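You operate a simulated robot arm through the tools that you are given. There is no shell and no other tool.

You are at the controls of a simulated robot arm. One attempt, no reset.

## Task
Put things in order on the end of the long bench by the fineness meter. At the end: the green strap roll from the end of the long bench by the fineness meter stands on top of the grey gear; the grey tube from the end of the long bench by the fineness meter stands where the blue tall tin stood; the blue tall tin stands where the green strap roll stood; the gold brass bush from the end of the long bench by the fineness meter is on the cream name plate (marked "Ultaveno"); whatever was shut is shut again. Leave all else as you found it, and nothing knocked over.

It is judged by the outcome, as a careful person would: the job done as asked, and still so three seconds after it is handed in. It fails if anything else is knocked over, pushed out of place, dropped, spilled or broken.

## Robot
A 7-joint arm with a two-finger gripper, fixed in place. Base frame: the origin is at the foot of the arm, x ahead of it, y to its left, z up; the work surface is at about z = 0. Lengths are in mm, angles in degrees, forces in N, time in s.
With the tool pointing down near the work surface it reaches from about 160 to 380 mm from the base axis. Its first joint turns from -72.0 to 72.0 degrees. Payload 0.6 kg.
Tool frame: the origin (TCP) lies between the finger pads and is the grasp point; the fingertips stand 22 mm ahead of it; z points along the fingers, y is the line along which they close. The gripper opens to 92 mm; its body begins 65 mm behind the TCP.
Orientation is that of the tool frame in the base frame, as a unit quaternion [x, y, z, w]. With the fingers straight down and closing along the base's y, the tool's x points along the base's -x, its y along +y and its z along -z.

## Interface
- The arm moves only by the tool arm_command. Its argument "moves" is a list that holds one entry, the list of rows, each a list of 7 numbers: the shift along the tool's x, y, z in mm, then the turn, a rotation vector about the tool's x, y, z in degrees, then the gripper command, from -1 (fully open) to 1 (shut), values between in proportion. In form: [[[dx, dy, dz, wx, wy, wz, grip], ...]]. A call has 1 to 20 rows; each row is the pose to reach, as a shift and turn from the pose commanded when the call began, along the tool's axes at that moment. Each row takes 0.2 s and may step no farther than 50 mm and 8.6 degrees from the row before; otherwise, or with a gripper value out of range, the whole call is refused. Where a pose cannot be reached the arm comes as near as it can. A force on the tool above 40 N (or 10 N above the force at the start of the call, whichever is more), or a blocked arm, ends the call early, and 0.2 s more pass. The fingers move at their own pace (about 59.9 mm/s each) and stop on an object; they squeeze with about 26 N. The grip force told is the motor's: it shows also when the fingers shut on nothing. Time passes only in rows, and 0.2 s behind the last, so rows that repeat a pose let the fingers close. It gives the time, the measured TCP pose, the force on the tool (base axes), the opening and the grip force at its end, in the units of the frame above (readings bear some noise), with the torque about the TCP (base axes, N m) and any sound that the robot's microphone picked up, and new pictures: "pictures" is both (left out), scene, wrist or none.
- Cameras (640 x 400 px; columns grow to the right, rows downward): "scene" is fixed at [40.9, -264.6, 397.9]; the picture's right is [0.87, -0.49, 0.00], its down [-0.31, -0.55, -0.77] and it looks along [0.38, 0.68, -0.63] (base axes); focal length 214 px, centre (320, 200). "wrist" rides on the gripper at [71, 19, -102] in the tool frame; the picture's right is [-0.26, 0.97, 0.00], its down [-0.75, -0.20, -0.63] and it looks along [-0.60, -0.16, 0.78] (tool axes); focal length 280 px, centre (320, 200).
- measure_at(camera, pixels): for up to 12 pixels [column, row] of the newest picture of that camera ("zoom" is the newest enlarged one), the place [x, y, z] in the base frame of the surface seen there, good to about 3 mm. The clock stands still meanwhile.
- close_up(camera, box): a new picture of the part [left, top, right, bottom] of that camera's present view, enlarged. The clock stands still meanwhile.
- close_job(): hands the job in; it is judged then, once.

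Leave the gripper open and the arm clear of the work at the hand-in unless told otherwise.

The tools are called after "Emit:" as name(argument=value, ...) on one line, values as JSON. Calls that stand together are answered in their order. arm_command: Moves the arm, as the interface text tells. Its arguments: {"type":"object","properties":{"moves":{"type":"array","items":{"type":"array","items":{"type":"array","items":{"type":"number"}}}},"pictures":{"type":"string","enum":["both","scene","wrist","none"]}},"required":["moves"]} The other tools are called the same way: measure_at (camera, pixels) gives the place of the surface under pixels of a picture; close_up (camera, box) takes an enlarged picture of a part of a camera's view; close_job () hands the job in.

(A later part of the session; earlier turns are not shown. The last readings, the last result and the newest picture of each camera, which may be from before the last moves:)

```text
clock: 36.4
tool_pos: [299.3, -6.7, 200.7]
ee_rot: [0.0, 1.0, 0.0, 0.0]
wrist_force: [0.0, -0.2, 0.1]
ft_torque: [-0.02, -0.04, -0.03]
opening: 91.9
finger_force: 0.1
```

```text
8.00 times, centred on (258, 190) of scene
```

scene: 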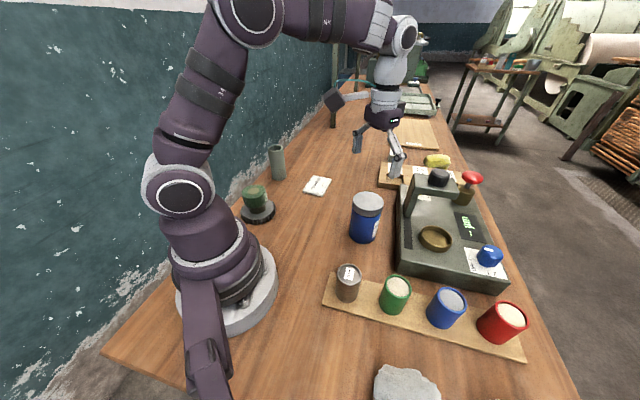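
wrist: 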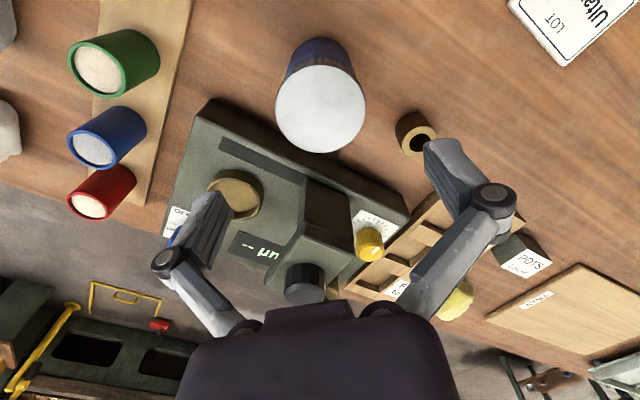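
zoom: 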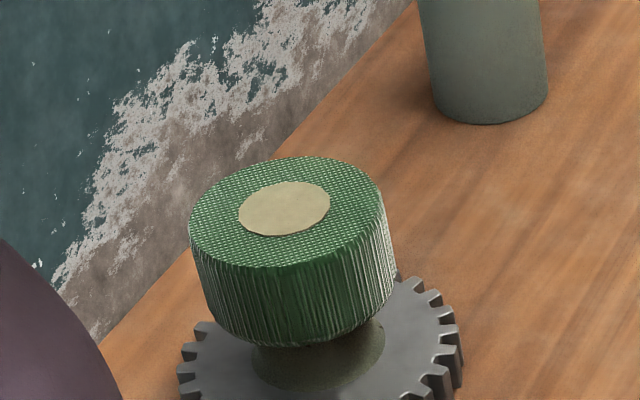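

The roll stands well on the gear. The tin's lid now appears at (320,108) in the wrist picture, with the meter just beyond it. I'll measure the tin, the meter's near edge and the bush.

Emit:
measure_at(camera="wrist", pixels=[[320, 108], [280, 108], [362, 108], [320, 70], [320, 149], [318, 40], [212, 98], [270, 125], [290, 143], [345, 165], [405, 205], [196, 120]])

Emit:
close_up(camera="wrist", box=[180, 20, 500, 220])

```text
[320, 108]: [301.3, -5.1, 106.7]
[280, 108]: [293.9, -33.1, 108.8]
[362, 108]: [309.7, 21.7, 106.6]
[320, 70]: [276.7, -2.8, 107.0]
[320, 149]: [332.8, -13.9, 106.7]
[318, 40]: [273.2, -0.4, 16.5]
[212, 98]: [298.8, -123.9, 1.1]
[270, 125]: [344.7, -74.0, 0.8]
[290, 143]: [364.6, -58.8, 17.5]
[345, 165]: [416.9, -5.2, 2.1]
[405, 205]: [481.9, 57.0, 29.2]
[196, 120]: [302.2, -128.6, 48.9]
```

```text
2.00 times, centred on (340, 120) of wrist
```

zoom: 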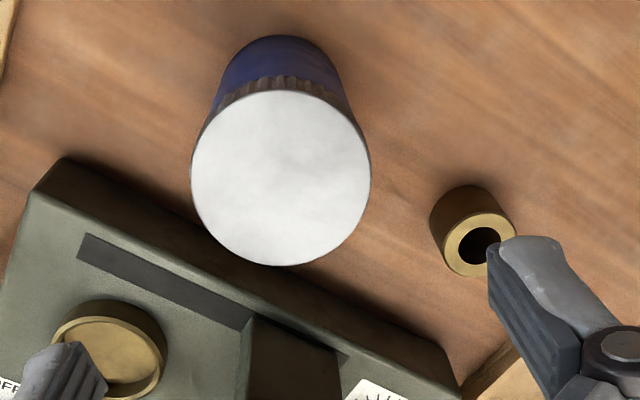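

The tin centre is about (301.3,-5.3), and the meter's edge is 80 mm from it, so closing along y is clear. I'll measure the lid's lower rim so I grip the body and not the lid.

Emit:
measure_at(camera="scene", pixels=[[366, 209], [366, 213], [366, 216], [366, 219], [366, 230], [366, 240], [364, 243]])

Emit:
close_up(camera="scene", box=[326, 180, 406, 250])

```text
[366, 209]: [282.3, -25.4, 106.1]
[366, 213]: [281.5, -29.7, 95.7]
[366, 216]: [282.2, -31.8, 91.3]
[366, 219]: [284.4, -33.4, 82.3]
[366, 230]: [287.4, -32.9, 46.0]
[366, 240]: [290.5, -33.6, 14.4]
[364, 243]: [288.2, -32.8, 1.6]
```

```text
5.71 times, centred on (366, 215) of scene
```

zoom: 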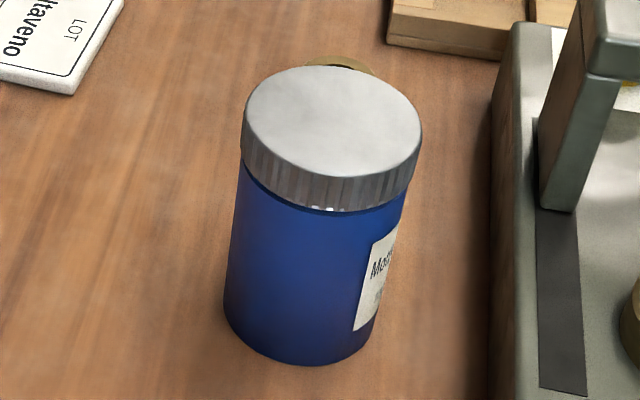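

The lid's lower rim is at z about 88, so I'll grip the body at TCP z about 57. First I'll go down to z 133, with the tips just above the lid, to check the alignment.

Emit:
arm_command(moves=[[[0, 0, 20, 0, 0, 0, -1], [0, 0, 45, 0, 0, 0, -1], [0, 0, 60, 0, 0, 0, -1], [0, 0, 67, 0, 0, 0, -1], [0, 0, 67, 0, 0, 0, -1]]])

Emit:
measure_at(camera="wrist", pixels=[[320, 160], [300, 160], [340, 160], [320, 145], [320, 175]])

```text
clock: 37.6
tool_pos: [300.5, -4.7, 131.9]
ee_rot: [0.0, 1.0, 0.001, -0.001]
wrist_force: [-0.7, 0.7, -0.3]
ft_torque: [0.0, 0.01, -0.01]
opening: 92.0
finger_force: 0.1
```

scene: 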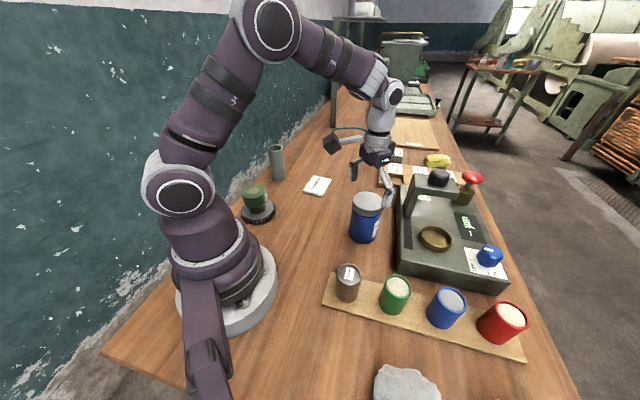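
wrist: 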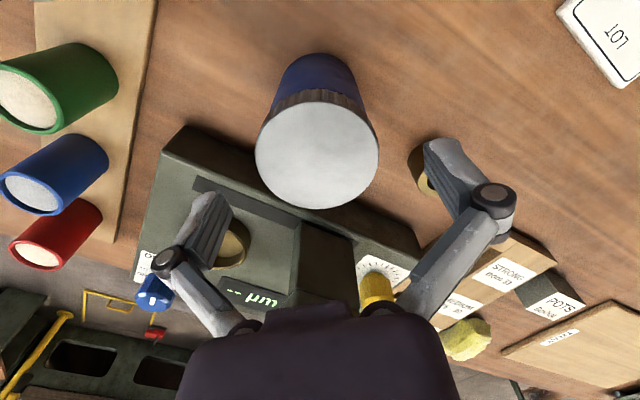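

```text
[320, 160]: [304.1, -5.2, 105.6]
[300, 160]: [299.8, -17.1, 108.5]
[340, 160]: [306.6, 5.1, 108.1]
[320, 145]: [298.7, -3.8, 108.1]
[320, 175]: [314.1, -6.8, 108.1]
```

The lid is centred at (317.5,155), about 1 mm off in y. I'll correct that, go down to TCP z about 57 and close slowly.

Emit:
arm_command(moves=[[[0, -1, 10, 0, 0, 0, -1], [0, -1, 30, 0, 0, 0, -1], [0, -1, 50, 0, 0, 0, -1], [0, -1, 68, 0, 0, 0, -1], [0, -1, 76, 0, 0, 0, -1], [0, -1, 76, 0, 0, 0, -0.7], [0, -1, 76, 0, 0, 0, -0.5], [0, -1, 76, 0, 0, 0, -0.35], [0, -1, 76, 0, 0, 0, 0], [0, -1, 76, 0, 0, 0, 1], [0, -1, 76, 0, 0, 0, 1]]])

Emit:
close_up(camera="scene", box=[316, 150, 412, 250])

```text
clock: 39.5
tool_pos: [301.9, -7.3, 57.2]
ee_rot: [0.003, 1.0, -0.001, 0.002]
wrist_force: [-8.2, -2.6, 29.9]
ft_torque: [-0.08, -0.13, -0.04]
opening: 84.1
finger_force: 26.0
stopped in row 9: the force on the tool passed its limit at 42 N (the readings are from after the stop); the commanded pose is now the measured one
```

scene: 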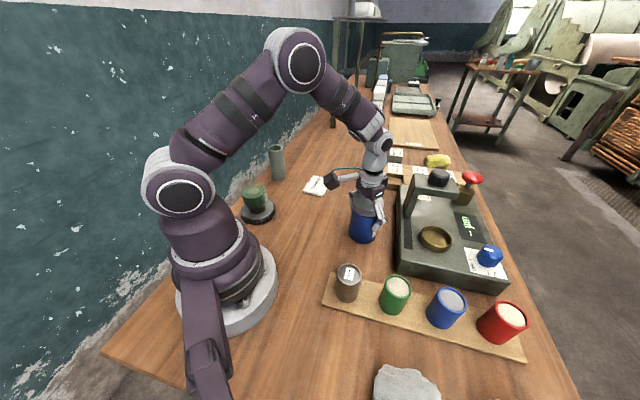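
wrist: 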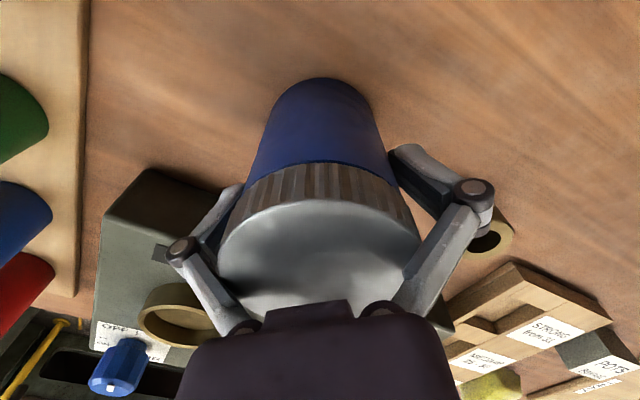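

```text
4.00 times, centred on (364, 200) of scene
```

zoom: 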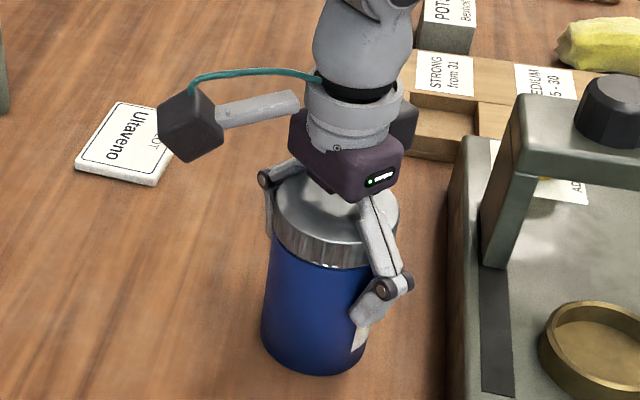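

The fingers' upper links met the tin's lid at 84 mm opening, because the knuckles are about 24 mm behind the TCP. The tin is too tall to grip that deep. I'll open, rise clear, check the tin, and grip it higher.

Emit:
arm_command(moves=[[[0, 0, 0, 0, 0, 0, -1], [0, 0, -2, 0, 0, 0, -1], [0, 0, -10, 0, 0, 0, -1], [0, 0, -30, 0, 0, 0, -1], [0, 0, -55, 0, 0, 0, -1], [0, 0, -76, 0, 0, 0, -1], [0, 0, -76, 0, 0, 0, -1]]])

Emit:
close_up(camera="scene", box=[326, 180, 406, 250])

```text
clock: 41.1
tool_pos: [300.8, -6.9, 133.3]
ee_rot: [0.002, 1.0, -0.001, 0.001]
wrist_force: [0.3, -0.5, 0.3]
ft_torque: [-0.02, 0.0, 0.05]
opening: 91.9
finger_force: 0.0
```

scene: 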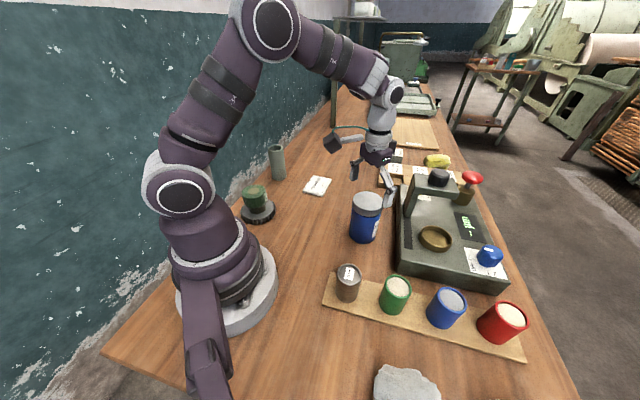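
wrist: 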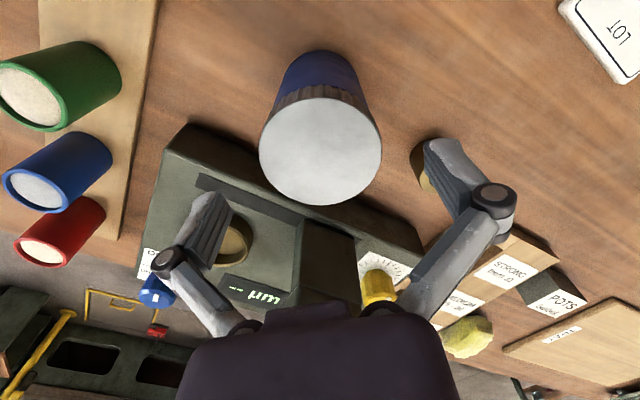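

```text
5.71 times, centred on (366, 215) of scene
```

zoom: 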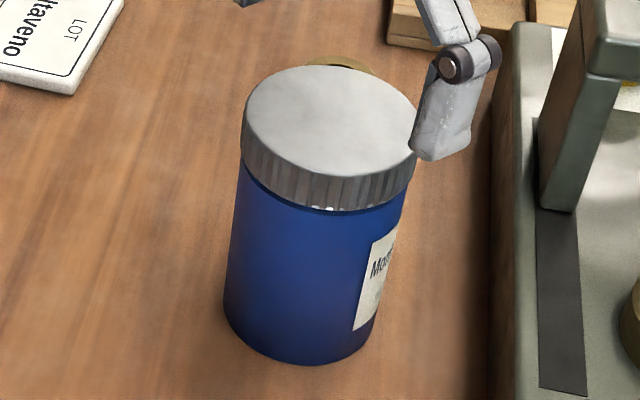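

The tin is untouched (same place in the zoom) and its lid is centred at (321,152). I'll descend to TCP z about 88 so the pads straddle the lid and upper body, and close gradually.

Emit:
arm_command(moves=[[[0.5, 0, 12, 0, 0, 0, -1], [0.5, 0, 28, 0, 0, 0, -1], [0.5, 0, 40, 0, 0, 0, -1], [0.5, 0, 45, 0, 0, 0, -1], [0.5, 0, 45, 0, 0, 0, -0.8], [0.5, 0, 45, 0, 0, 0, -0.6], [0.5, 0, 45, 0, 0, 0, -0.45], [0.5, 0, 45, 0, 0, 0, -0.3], [0.5, 0, 45, 0, 0, 0, 0], [0.5, 0, 45, 0, 0, 0, 0]]])

Emit:
close_up(camera="scene", box=[316, 160, 412, 250])

```text
clock: 43.3
tool_pos: [300.1, -5.8, 88.7]
ee_rot: [0.001, 1.0, -0.002, 0.001]
wrist_force: [-1.0, 2.3, 6.4]
ft_torque: [0.39, 0.11, 0.02]
opening: 62.3
finger_force: 25.9
```

scene: 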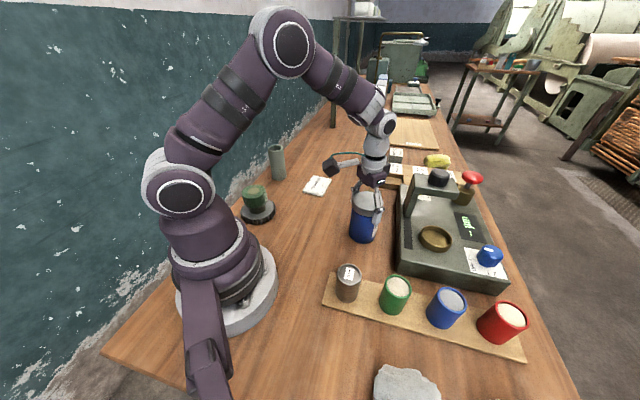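
wrist: 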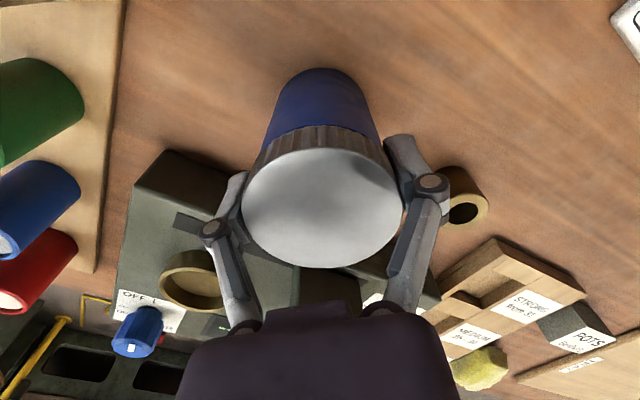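

```text
4.44 times, centred on (364, 205) of scene
```

zoom: 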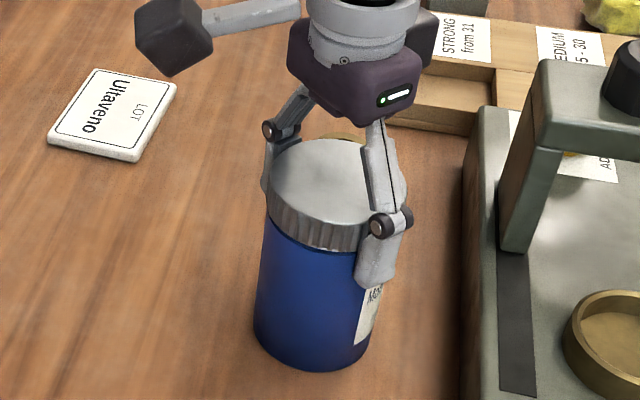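

The fingers hold the tin at 62.3 mm with 26 N. I'll command full shut and lift very slowly by 6 mm, then check that body and lid rise together.

Emit:
arm_command(moves=[[[0, 0, 0, 0, 0, 0, 1], [0, 0, -0.5, 0, 0, 0, 1], [0, 0, -1, 0, 0, 0, 1], [0, 0, -2, 0, 0, 0, 1], [0, 0, -3, 0, 0, 0, 1], [0, 0, -4, 0, 0, 0, 1], [0, 0, -5, 0, 0, 0, 1], [0, 0, -6, 0, 0, 0, 1], [0, 0, -6, 0, 0, 0, 1]]])

Emit:
close_up(camera="scene", box=[316, 160, 412, 250])

```text
clock: 45.3
tool_pos: [300.2, -7.7, 93.8]
ee_rot: [0.003, 1.0, -0.002, 0.002]
wrist_force: [-0.3, 0.1, -0.6]
ft_torque: [0.0, 0.02, 0.01]
opening: 62.2
finger_force: 25.5
```

scene: 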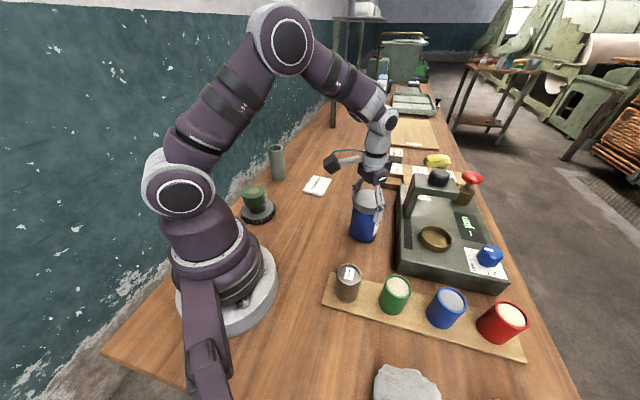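
wrist: 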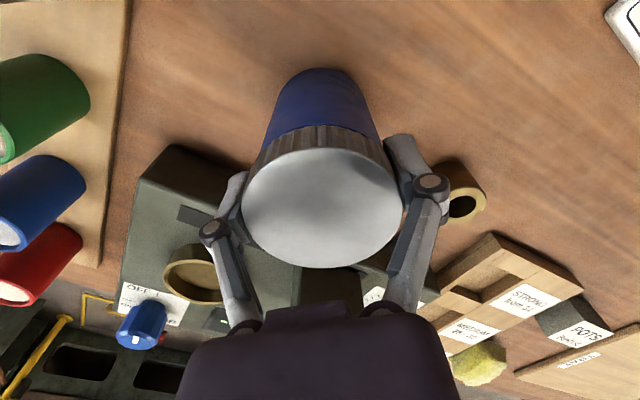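

```text
4.44 times, centred on (364, 205) of scene
```

zoom: 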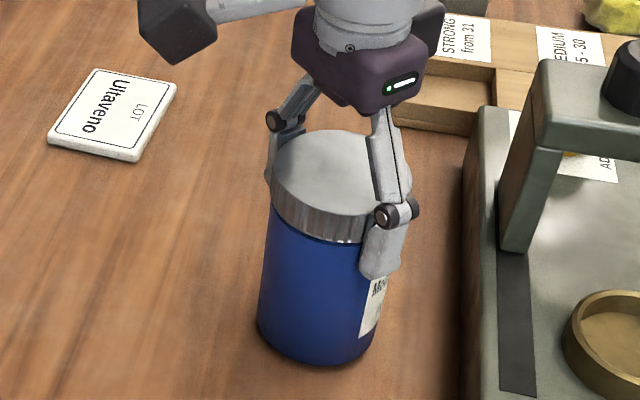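

Lid and body rise together. I'll continue lifting gently to about TCP z 195.

Emit:
arm_command(moves=[[[0, 0, -2, 0, 0, 0, 1], [0, 0, -5, 0, 0, 0, 1], [0, 0, -9, 0, 0, 0, 1], [0, 0, -14, 0, 0, 0, 1], [0, 0, -20, 0, 0, 0, 1], [0, 0, -27, 0, 0, 0, 1], [0, 0, -35, 0, 0, 0, 1], [0, 0, -43, 0, 0, 0, 1], [0, 0, -51, 0, 0, 0, 1], [0, 0, -59, 0, 0, 0, 1], [0, 0, -67, 0, 0, 0, 1], [0, 0, -75, 0, 0, 0, 1], [0, 0, -83, 0, 0, 0, 1], [0, 0, -90, 0, 0, 0, 1], [0, 0, -95, 0, 0, 0, 1], [0, 0, -99, 0, 0, 0, 1], [0, 0, -101, 0, 0, 0, 1], [0, 0, -101, 0, 0, 0, 1]]])

```text
clock: 49.1
tool_pos: [302.0, -5.4, 195.2]
ee_rot: [0.002, 1.0, -0.001, 0.0]
wrist_force: [0.3, -0.2, -1.5]
ft_torque: [-0.03, 0.02, -0.02]
opening: 62.2
finger_force: 26.2
```

scene: 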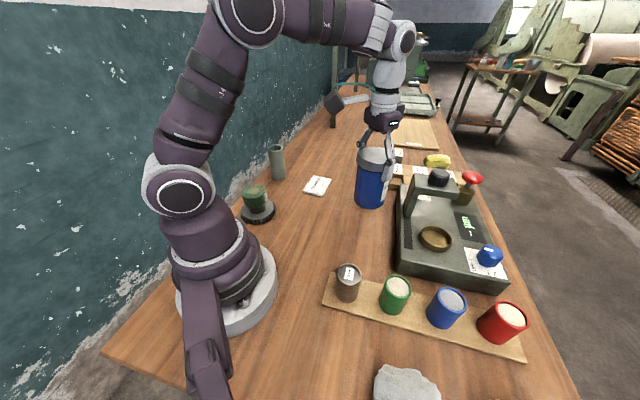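
wrist: 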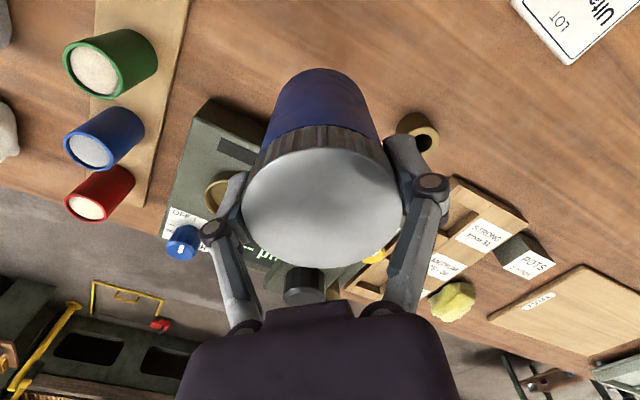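

The tin is held at z 195. I'll measure the lid to know the tin's offset from the tool.

Emit:
measure_at(camera="wrist", pixels=[[323, 205], [250, 205], [398, 205], [323, 155], [323, 262], [280, 190], [365, 190], [323, 230]])

```text
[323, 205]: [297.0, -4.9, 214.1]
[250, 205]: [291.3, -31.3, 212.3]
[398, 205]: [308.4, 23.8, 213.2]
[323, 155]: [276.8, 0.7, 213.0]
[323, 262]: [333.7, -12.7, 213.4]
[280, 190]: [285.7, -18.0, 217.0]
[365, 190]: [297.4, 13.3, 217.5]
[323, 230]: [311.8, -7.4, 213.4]
```

The tin hangs with its bottom about 88.7 mm below the TCP and its axis about 3 mm beyond the TCP (away from the base). I'll carry it smoothly over the cups (tin bottom at z 106) to above the roll's old place.

Emit:
arm_command(moves=[[[2, -1.6, 0, 0, 0, 0.75, 1], [5.9, -4.9, 0, 0, 0, 2.25, 1], [13.7, -11.5, 0, 0, 0, 5.25, 1], [23.5, -19.7, 0, 0, 0, 9, 1], [35.2, -29.6, 0, 0, 0, 13.5, 1], [46.9, -39.5, 0, 0, 0, 18, 1], [58.7, -49.4, 0, 0, 0, 22.5, 1], [70.4, -59.2, 0, 0, 0, 27, 1], [82.2, -69.1, 0, 0, 0, 31.5, 1], [93.9, -79, 0, 0, 0, 36, 1], [105.6, -88.8, 0, 0, 0, 40.5, 1], [117.4, -98.7, 0, 0, 0, 45, 1], [129.1, -108.6, 0, 0, 0, 49.5, 1], [140.8, -118.4, 0, 0, 0, 54, 1], [152.6, -128.3, 0, 0, 0, 58.5, 1], [164.3, -138.2, 0, 0, 0, 63, 1], [176, -148.1, 0, 0, 0, 67.5, 1], [185.8, -156.3, 0, 0, 0, 71.25, 1], [191.7, -161.2, 0, 0, 0, 73.5, 1], [195.6, -164.5, 0, 0, 0, 75, 1]]])

```text
clock: 53.3
tool_pos: [104.1, -169.1, 195.6]
ee_rot: [0.61, 0.793, 0.0, 0.002]
wrist_force: [0.3, -0.1, -1.4]
ft_torque: [0.01, 0.02, 0.0]
opening: 62.3
finger_force: 25.9
```

scene: 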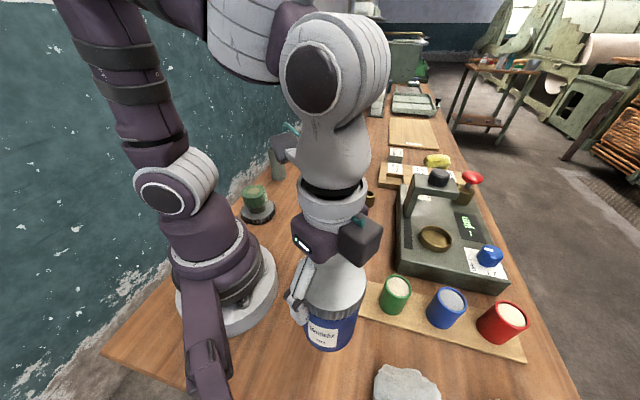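
wrist: 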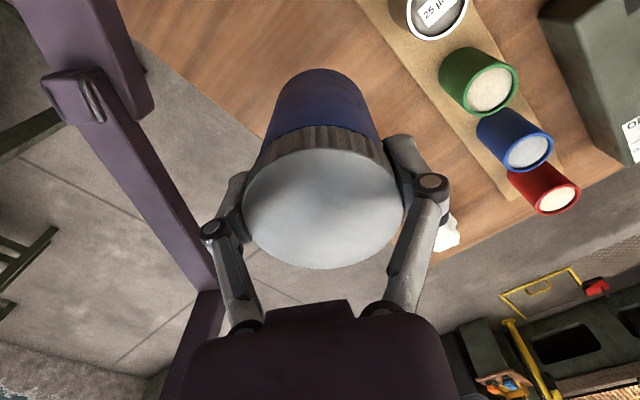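

The tin is over the roll's old place. I'll take a couple of still readings to average out the sensor noise before lowering.

Emit:
arm_command(moves=[[[0, 0, 0, 0, 0, 0, 1]]], pictures="none")

Emit:
arm_command(moves=[[[0, 0, 0, 0, 0, 0, 1]]], pictures="none")

Emit:
arm_command(moves=[[[0, 0, 0, 0, 0, 0, 1]]], pictures="wrist")

Emit:
measure_at(camera="wrist", pixels=[[323, 205], [250, 205], [398, 205], [323, 153], [323, 263], [260, 180], [390, 180], [270, 245], [380, 245]])

```text
clock: 53.7
tool_pos: [104.0, -169.4, 196.0]
ee_rot: [0.61, 0.792, 0.0, 0.002]
wrist_force: [0.3, 0.3, -0.7]
ft_torque: [-0.01, 0.02, 0.02]
opening: 62.4
finger_force: 26.4
```

```text
clock: 54.1
tool_pos: [105.3, -170.4, 195.6]
ee_rot: [0.61, 0.792, -0.001, 0.002]
wrist_force: [-1.0, -0.4, -1.5]
ft_torque: [0.06, 0.03, 0.0]
opening: 62.1
finger_force: 26.5
```

```text
clock: 54.5
tool_pos: [104.4, -169.0, 196.4]
ee_rot: [0.61, 0.792, -0.001, 0.002]
wrist_force: [0.6, -0.2, -1.8]
ft_torque: [0.01, 0.01, -0.01]
opening: 62.4
finger_force: 26.5
```

wrist: 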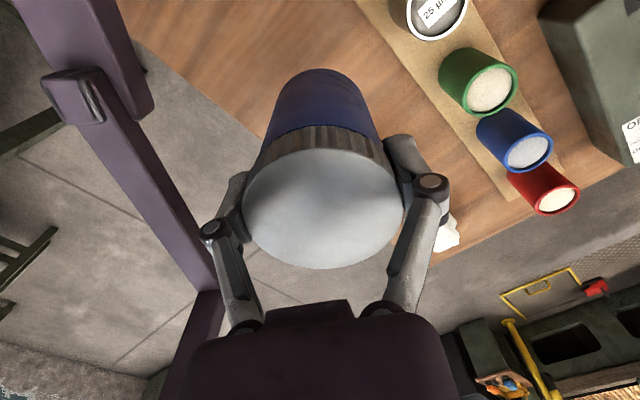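

```text
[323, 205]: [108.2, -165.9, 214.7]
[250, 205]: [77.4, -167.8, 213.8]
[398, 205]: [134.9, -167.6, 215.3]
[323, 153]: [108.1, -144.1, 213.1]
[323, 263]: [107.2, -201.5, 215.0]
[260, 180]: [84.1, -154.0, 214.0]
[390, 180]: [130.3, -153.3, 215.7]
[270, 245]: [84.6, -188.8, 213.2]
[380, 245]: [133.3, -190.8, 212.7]
```

Averaged, the TCP is (104.4,-169.5,195.9) and the tin axis about (107.2,-172.8). The target is (106.6,-174.7), so I'll shift about 2 mm and lower to roughly 6 mm above the bench.

Emit:
arm_command(moves=[[[-0.6, -0.2, 2, 0, 0, 0, 1], [-1.2, -0.4, 6, 0, 0, 0, 1], [-1.8, -0.5, 12, 0, 0, 0, 1], [-1.8, -0.5, 20, 0, 0, 0, 1], [-1.8, -0.5, 29, 0, 0, 0, 1], [-1.8, -0.5, 38, 0, 0, 0, 1], [-1.8, -0.5, 47, 0, 0, 0, 1], [-1.8, -0.5, 56, 0, 0, 0, 1], [-1.8, -0.5, 65, 0, 0, 0, 1], [-1.8, -0.5, 74, 0, 0, 0, 1], [-1.8, -0.5, 82, 0, 0, 0, 1], [-1.8, -0.5, 89, 0, 0, 0, 1], [-1.8, -0.5, 94, 0, 0, 0, 1], [-1.8, -0.5, 98, 0, 0, 0, 1], [-1.8, -0.5, 101, 0, 0, 0, 1], [-1.8, -0.5, 101, 0, 0, 0, 1]]])

Emit:
close_up(camera="scene", box=[272, 280, 384, 380])

```text
clock: 57.9
tool_pos: [106.5, -174.1, 93.2]
ee_rot: [0.61, 0.793, -0.001, 0.002]
wrist_force: [0.7, 0.5, -2.6]
ft_torque: [-0.03, 0.02, 0.01]
opening: 62.1
finger_force: 25.9
```

scene: 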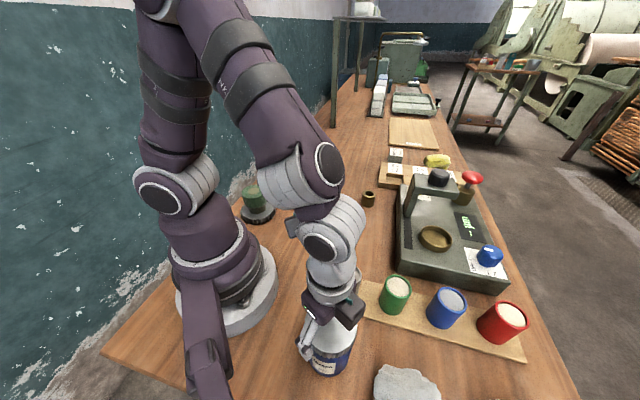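
wrist: 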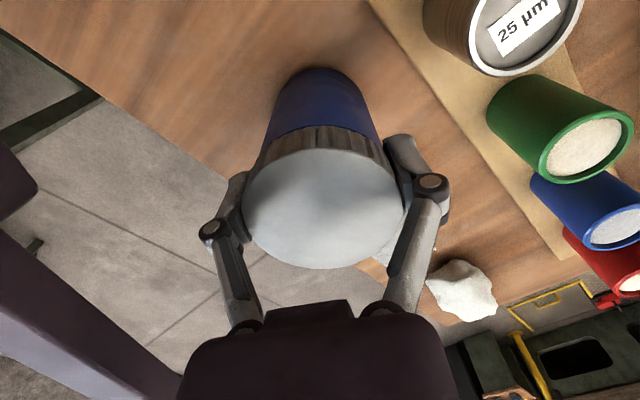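

```text
4.00 times, centred on (328, 330) of scene
```

zoom: 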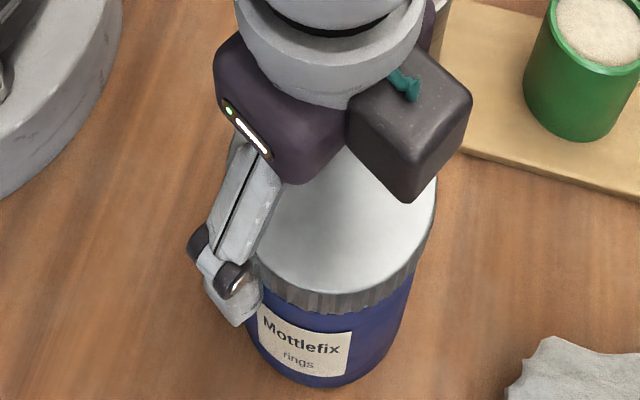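

About 5 mm above the bench now. I'll re-measure the lid here to confirm the landing place before setting it down.

Emit:
measure_at(camera="wrist", pixels=[[250, 205], [398, 205], [323, 153], [323, 263], [260, 180], [390, 180], [270, 245], [380, 245]])

Emit:
arm_command(moves=[[[0, 0, 0, 0, 0, 0, 1]]], pictures="none")

Emit:
arm_command(moves=[[[0, 0, 0, 0, 0, 0, 1]]], pictures="none")

```text
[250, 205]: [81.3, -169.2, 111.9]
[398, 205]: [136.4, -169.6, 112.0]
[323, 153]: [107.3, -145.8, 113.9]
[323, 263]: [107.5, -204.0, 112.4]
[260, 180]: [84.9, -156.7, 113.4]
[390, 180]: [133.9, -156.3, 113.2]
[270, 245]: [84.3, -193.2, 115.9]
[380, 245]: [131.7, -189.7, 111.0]
```

```text
clock: 58.3
tool_pos: [104.5, -172.0, 95.3]
ee_rot: [0.61, 0.792, 0.0, 0.002]
wrist_force: [0.1, -0.2, -1.9]
ft_torque: [0.04, -0.01, 0.01]
opening: 62.2
finger_force: 26.0
```

```text
clock: 58.7
tool_pos: [106.2, -172.9, 94.9]
ee_rot: [0.61, 0.793, 0.0, 0.003]
wrist_force: [-0.6, -0.3, -0.5]
ft_torque: [0.04, 0.02, -0.01]
opening: 62.4
finger_force: 25.8
```

The tin axis is about (108.2,-174.9) with its bottom about 5.5 mm up. I'll shift 1 mm and lower to contact slowly.

Emit:
arm_command(moves=[[[0, -0.5, 1, 0, 0, 0, 1], [0, -1, 2, 0, 0, 0, 1], [0, -1, 3, 0, 0, 0, 1], [0, -1, 4, 0, 0, 0, 1], [0, -1, 4, 0, 0, 0, 1]]], pictures="none")

Emit:
arm_command(moves=[[[0, 0, 0.7, 0, 0, 0, 1], [0, 0, 1.4, 0, 0, 0, 1], [0, 0, 1.4, 0, 0, 0, 1]]], pictures="none")

```text
clock: 59.9
tool_pos: [105.1, -172.8, 90.1]
ee_rot: [0.61, 0.792, 0.0, 0.003]
wrist_force: [0.5, -0.8, -2.3]
ft_torque: [0.03, -0.03, 0.0]
opening: 62.3
finger_force: 25.7
```

```text
clock: 60.7
tool_pos: [103.9, -171.8, 88.2]
ee_rot: [0.61, 0.792, -0.001, 0.002]
wrist_force: [-0.6, 0.0, 2.1]
ft_torque: [0.04, -0.05, 0.01]
opening: 62.2
finger_force: 26.4
```

Contact is just starting (force +2.1 N). I'll lower another 0.4 mm and then open the fingers gradually.

Emit:
arm_command(moves=[[[0, 0, 0.4, 0, 0, 0, 1], [0, 0, 0.4, 0, 0, 0, -0.37], [0, 0, 0.4, 0, 0, 0, -0.42], [0, 0, 0.4, 0, 0, 0, -0.5], [0, 0, 0.4, 0, 0, 0, -0.6], [0, 0, 0.4, 0, 0, 0, -0.75], [0, 0, 0.4, 0, 0, 0, -0.85], [0, 0, 0.4, 0, 0, 0, -0.85]]])

```text
clock: 62.5
tool_pos: [104.0, -171.3, 87.9]
ee_rot: [0.61, 0.792, 0.0, 0.002]
wrist_force: [0.8, 0.4, 0.0]
ft_torque: [-0.01, -0.02, -0.05]
opening: 85.2
finger_force: 0.1
```

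scene: 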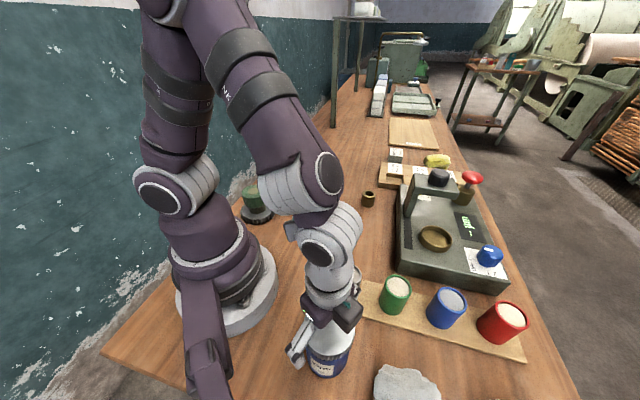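
wrist: 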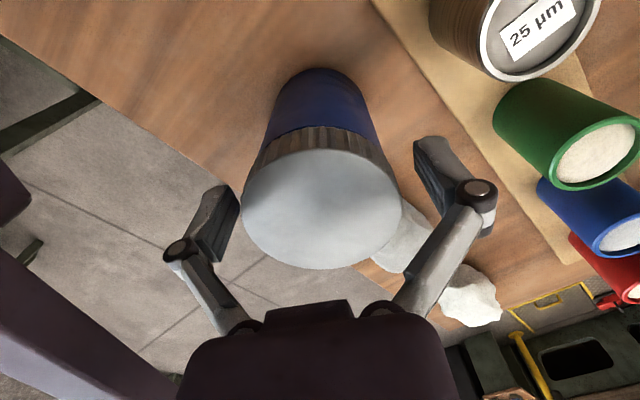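

The fingers are open at 85 mm and the tin stands free. I'll rise straight up and check it.

Emit:
arm_command(moves=[[[0, 0, -5, 0, 0, 0, -0.9], [0, 0, -20, 0, 0, 0, -1], [0, 0, -50, 0, 0, 0, -1], [0, 0, -90, 0, 0, 0, -1], [0, 0, -127, 0, 0, 0, -1], [0, 0, -127, 0, 0, 0, -1]]])

Emit:
close_up(camera="scene", box=[262, 270, 390, 380])

```text
clock: 63.9
tool_pos: [104.2, -171.2, 215.7]
ee_rot: [0.611, 0.792, -0.001, 0.001]
wrist_force: [0.1, -0.3, 0.3]
ft_torque: [0.01, -0.02, 0.02]
opening: 92.0
finger_force: 0.1
```

scene: 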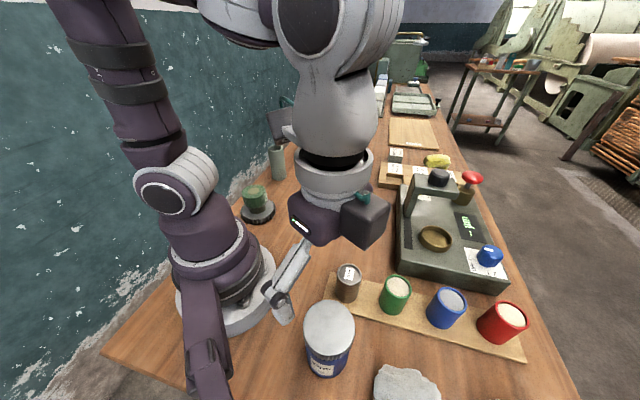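
wrist: 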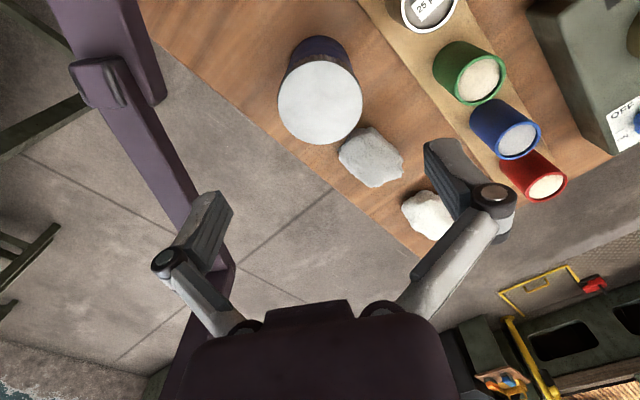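

```text
3.64 times, centred on (326, 325) of scene
```

zoom: 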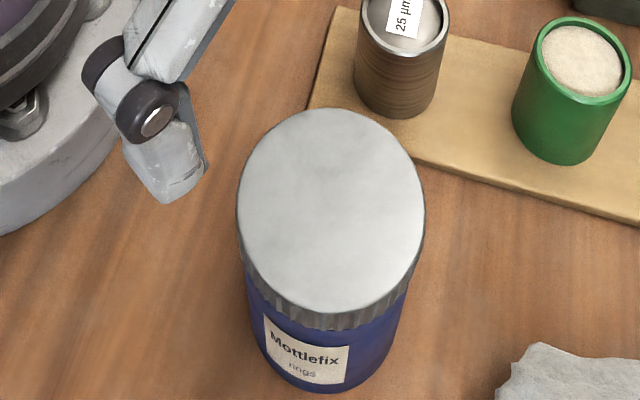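

The tin stands upright. I'll measure the lid the same way I measured the roll, to compare positions.

Emit:
measure_at(camera="zoom", pixels=[[331, 209], [242, 209], [420, 209], [331, 113], [331, 306], [265, 150], [395, 265], [395, 150], [265, 265]])

Emit:
measure_at(camera="wrist", pixels=[[320, 98], [281, 98], [359, 98], [320, 64], [320, 140], [292, 75], [348, 125]])

```text
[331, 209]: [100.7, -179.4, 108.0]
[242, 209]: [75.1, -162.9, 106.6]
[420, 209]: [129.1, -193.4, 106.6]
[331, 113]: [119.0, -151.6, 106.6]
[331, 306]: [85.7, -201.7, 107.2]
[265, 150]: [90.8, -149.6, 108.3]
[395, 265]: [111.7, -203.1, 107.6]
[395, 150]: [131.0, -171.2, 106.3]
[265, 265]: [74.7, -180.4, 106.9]
```

```text
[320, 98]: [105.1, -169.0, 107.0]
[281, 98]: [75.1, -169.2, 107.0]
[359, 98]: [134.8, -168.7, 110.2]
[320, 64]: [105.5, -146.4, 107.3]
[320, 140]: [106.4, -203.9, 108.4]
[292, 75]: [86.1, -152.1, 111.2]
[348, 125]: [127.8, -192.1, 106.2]
```

The tin is within about 3 mm of the roll's old place. Now I'll swing high (z 215) round toward the grey tube.

Emit:
arm_command(moves=[[[2.0, 26.2, 0, 0, 0, -8.25, -1], [7.7, 52.7, 0, 0, 0, -16.5, -1], [17.1, 79.2, 0, 0, 0, -24.75, -1], [30.4, 104.8, 0, 0, 0, -33, -1], [47.4, 129.3, 0, 0, 0, -41.25, -1], [68.1, 151.9, 0, 0, 0, -49.5, -1], [92.1, 172.2, 0, 0, 0, -57.75, -1], [119.2, 189.7, 0, 0, 0, -66, -1], [149.2, 203.9, 0, 0, 0, -74.25, -1], [181.6, 214.4, 0, 0, 0, -82.5, -1], [216.0, 220.6, 0, 0, 0, -90.75, -1], [251.7, 222.5, 0, 0, 0, -99, -1], [288.2, 219.7, 0, 0, 0, -107.25, -1], [324.9, 212.0, 0, 0, 0, -115.5, -1], [324.9, 212.0, 0, 0, 0, -115.5, -1]]])

```text
clock: 67.1
tool_pos: [226.5, 196.1, 214.5]
ee_rot: [-0.346, 0.938, -0.002, 0.001]
wrist_force: [-0.5, -0.3, -0.3]
ft_torque: [0.0, 0.03, 0.02]
opening: 91.7
finger_force: 0.1
```

scene: 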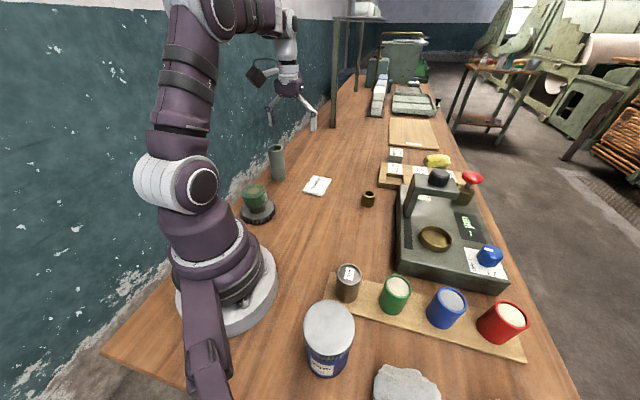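
wrist: 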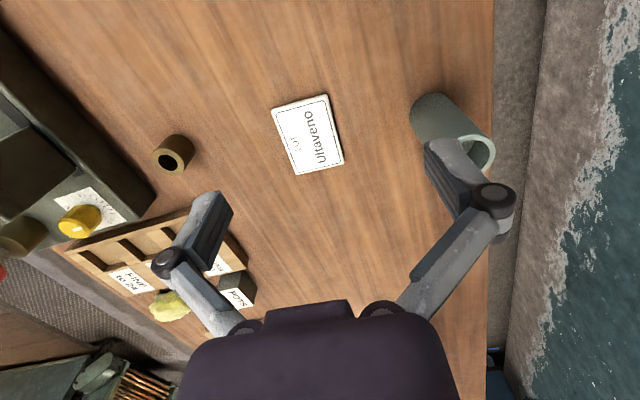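

From here I see the plate at (310,135), the bush at (173,155), the tube at (450,130) and the bench edge with the wall. I'll measure all of these.

Emit:
measure_at(camera="wrist", pixels=[[274, 111], [326, 96], [343, 165], [297, 174], [309, 134], [495, 40], [492, 150], [491, 240], [520, 150], [545, 150], [580, 150], [520, 60]])

Emit:
close_up(camera="wrist", box=[380, 60, 540, 160])

Emit:
measure_at(camera="zoom", pixels=[[180, 150], [130, 190], [250, 170], [155, 245], [270, 300], [340, 290], [440, 325], [450, 390], [200, 200], [225, 130], [300, 210], [380, 290]])

```text
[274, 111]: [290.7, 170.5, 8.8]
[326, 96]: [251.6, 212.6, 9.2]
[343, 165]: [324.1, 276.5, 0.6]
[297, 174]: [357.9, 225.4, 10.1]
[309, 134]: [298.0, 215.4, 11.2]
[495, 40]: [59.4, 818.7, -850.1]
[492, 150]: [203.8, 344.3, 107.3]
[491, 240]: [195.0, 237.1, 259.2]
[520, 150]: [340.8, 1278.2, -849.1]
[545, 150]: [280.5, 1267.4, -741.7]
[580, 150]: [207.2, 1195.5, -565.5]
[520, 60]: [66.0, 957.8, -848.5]
```

```text
4.00 times, centred on (460, 110) of wrist
```

zoom: 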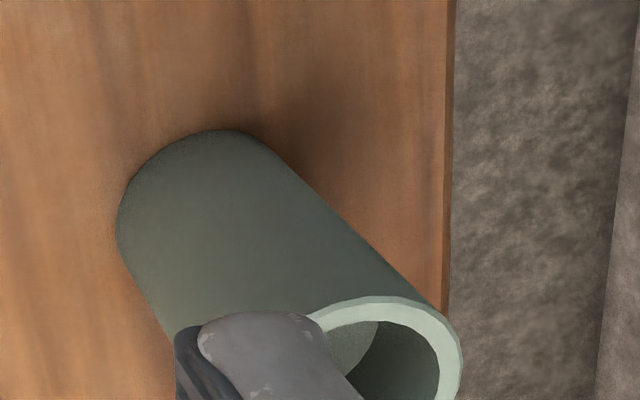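

```text
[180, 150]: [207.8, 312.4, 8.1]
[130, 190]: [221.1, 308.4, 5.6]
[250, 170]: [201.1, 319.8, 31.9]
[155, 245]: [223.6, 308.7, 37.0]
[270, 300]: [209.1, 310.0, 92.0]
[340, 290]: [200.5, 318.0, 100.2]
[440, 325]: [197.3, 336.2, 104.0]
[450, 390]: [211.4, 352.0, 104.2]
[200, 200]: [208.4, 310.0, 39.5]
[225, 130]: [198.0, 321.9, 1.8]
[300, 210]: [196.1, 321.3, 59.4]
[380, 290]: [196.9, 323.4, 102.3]
```

Helpful: the strip beyond the bench edge is the floor far below and the wall is over a metre away, so nothing crowds the tube. The tube centre is near (220,333), about 400 mm from the base. I'll move nearer so it is in clear view.

Emit:
arm_command(moves=[[[-4.2, 22, 0, 0, 0, -4, -1], [-8.5, 44.1, 0, 0, 0, -8, -1], [-12.8, 66.2, 0, 0, 0, -12, -1], [-17, 88.2, 0, 0, 0, -16, -1], [-17, 88.2, 0, 0, 0, -16, -1]]])

Emit:
close_up(camera="wrist", box=[240, 100, 400, 200])

```text
clock: 68.3
tool_pos: [183.0, 274.3, 212.7]
ee_rot: [-0.472, 0.881, -0.002, 0.0]
wrist_force: [0.7, 0.2, 0.5]
ft_torque: [-0.05, 0.01, 0.0]
opening: 92.1
finger_force: 0.0
```

scene: 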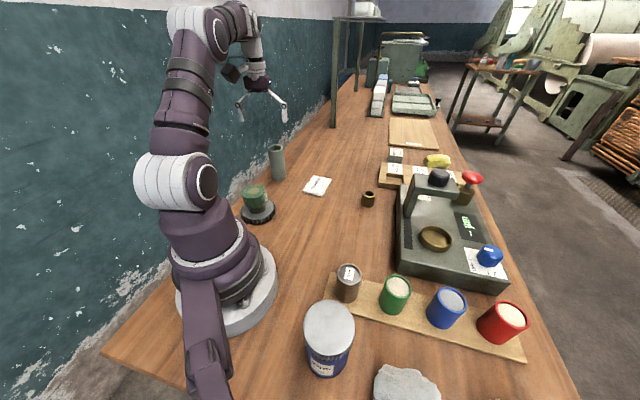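
wrist: 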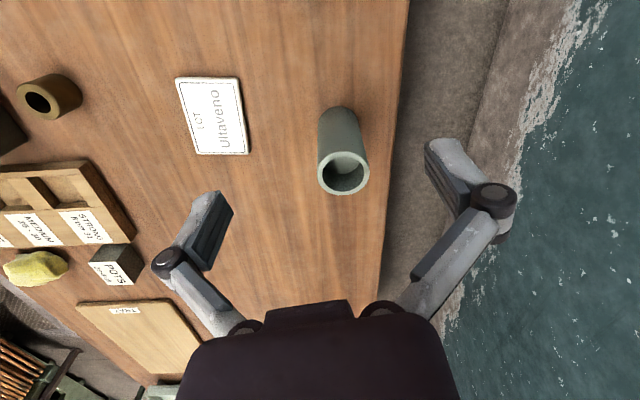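

```text
4.00 times, centred on (320, 150) of wrist
```

zoom: 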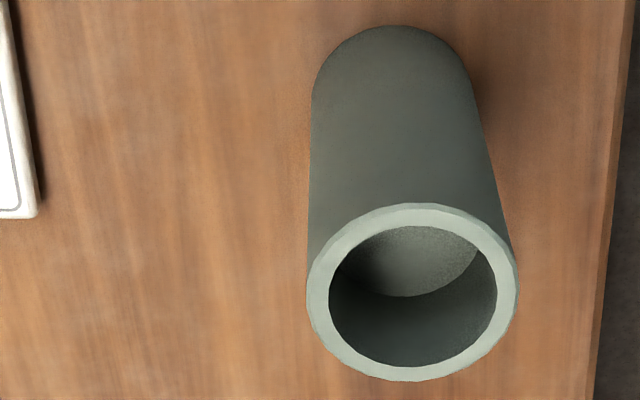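

The tube rim is clear in the zoom (outer edge 306–519, 203–382). I'll measure points on the rim ring.

Emit:
measure_at(camera="zoom", pixels=[[317, 300], [508, 288], [405, 214], [418, 372], [350, 235], [475, 348], [475, 238], [348, 345], [395, 40], [320, 120], [470, 110], [400, 120]])

```text
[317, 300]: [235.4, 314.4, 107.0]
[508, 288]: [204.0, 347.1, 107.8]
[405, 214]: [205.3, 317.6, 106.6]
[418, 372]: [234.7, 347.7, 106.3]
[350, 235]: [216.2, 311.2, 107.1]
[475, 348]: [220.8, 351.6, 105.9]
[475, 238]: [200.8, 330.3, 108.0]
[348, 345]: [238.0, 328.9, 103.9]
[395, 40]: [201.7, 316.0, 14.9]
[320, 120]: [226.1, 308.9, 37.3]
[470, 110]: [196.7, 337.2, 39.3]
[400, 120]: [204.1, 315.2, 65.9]
```

The tube axis is at (219.4,331.1), its top at z about 106, straight ahead of the tool by 67 mm (r = 397). That is beyond the straight-down reach, so I'll tilt the tool 20° outward. First I'll tilt and lower to z 150 here, then slide out above the tube.

Emit:
arm_command(moves=[[[0, 0.3, 16, 0, -5, 0, -1], [0, 0.6, 32, 0, -10, 0, -1], [0, 0.9, 48, 0, -15, 0, -1], [0, 1.2, 62, 0, -20, 0, -1], [-16, 1.2, 62, 0, -20, 0, -1], [-34, 1.2, 62, 0, -20, 0, -1], [-52, 1.2, 62, 0, -20, 0, -1], [-67, 1.2, 62, 0, -20, 0, -1], [-67, 1.2, 62, 0, -20, 0, -1]]])

Emit:
close_up(camera="wrist", box=[200, 80, 456, 240])

```text
clock: 70.3
tool_pos: [218.2, 331.9, 152.1]
ee_rot: [-0.465, 0.868, 0.079, 0.153]
wrist_force: [-0.7, 0.4, 0.1]
ft_torque: [-0.03, -0.01, -0.04]
opening: 91.8
finger_force: 0.0
```

scene: 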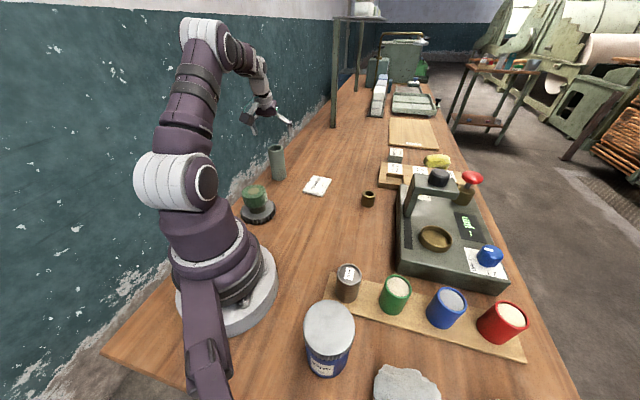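
wrist: 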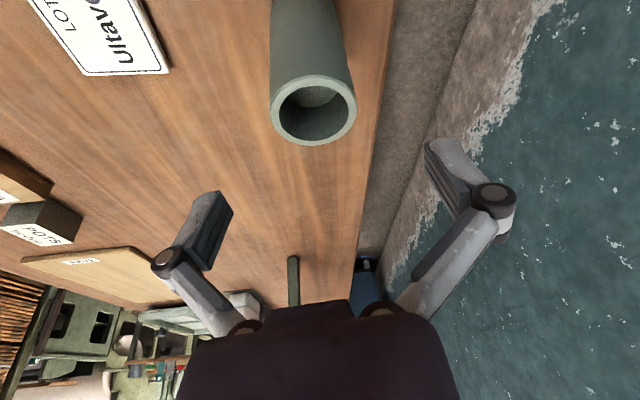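

```text
2.50 times, centred on (328, 160) of wrist
```

zoom: 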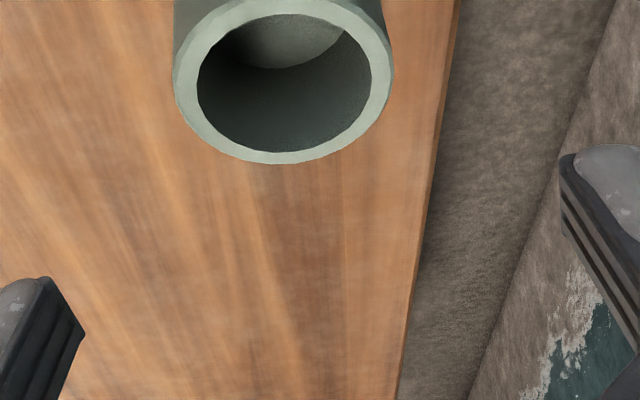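

The tilted pose is reached, and the tube rim sits at (313,110), just where it should be if I'm on its axis. I'll descend vertically (along tilted axes) to TCP z about 88 and close.

Emit:
arm_command(moves=[[[5.1, 0, 14.1, 0, 0, 0, -1], [10.3, 0, 28.2, 0, 0, 0, -1], [15.4, 0, 42.3, 0, 0, 0, -1], [19.8, 0, 54.5, 0, 0, 0, -1], [21.9, 0, 60.2, 0, 0, 0, -1], [21.9, 0, 60.2, 0, 0, 0, -0.7], [21.9, 0, 60.2, 0, 0, 0, -0.5]]])

Emit:
close_up(camera="scene", box=[230, 110, 326, 185])

```text
clock: 71.9
tool_pos: [218.2, 329.9, 87.3]
ee_rot: [-0.465, 0.868, 0.08, 0.152]
wrist_force: [0.0, -0.1, 0.5]
ft_torque: [0.03, -0.02, 0.0]
opening: 68.8
finger_force: 0.1
```

scene: 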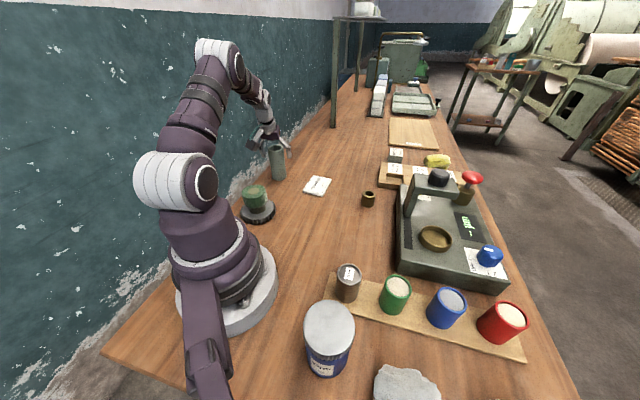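
wrist: 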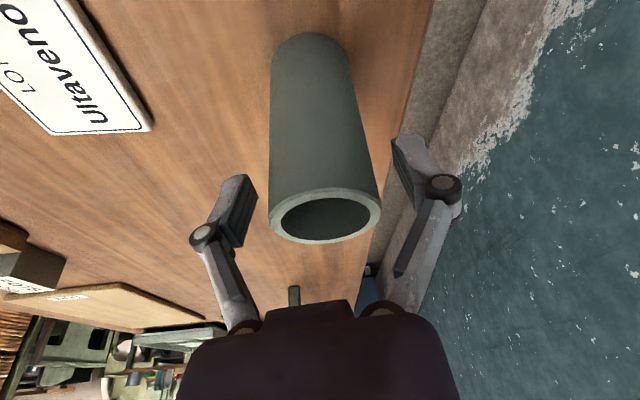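

```text
5.33 times, centred on (278, 148) of scene
```

zoom: 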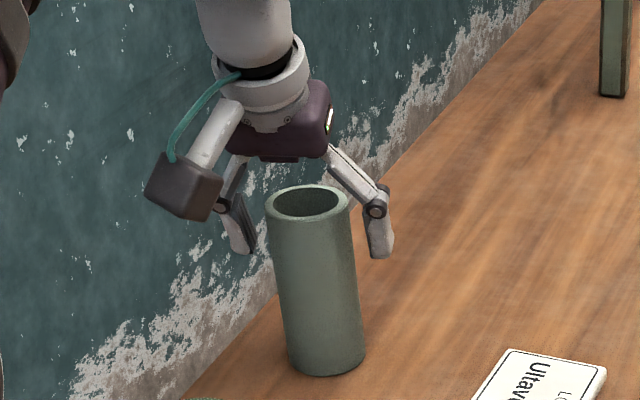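

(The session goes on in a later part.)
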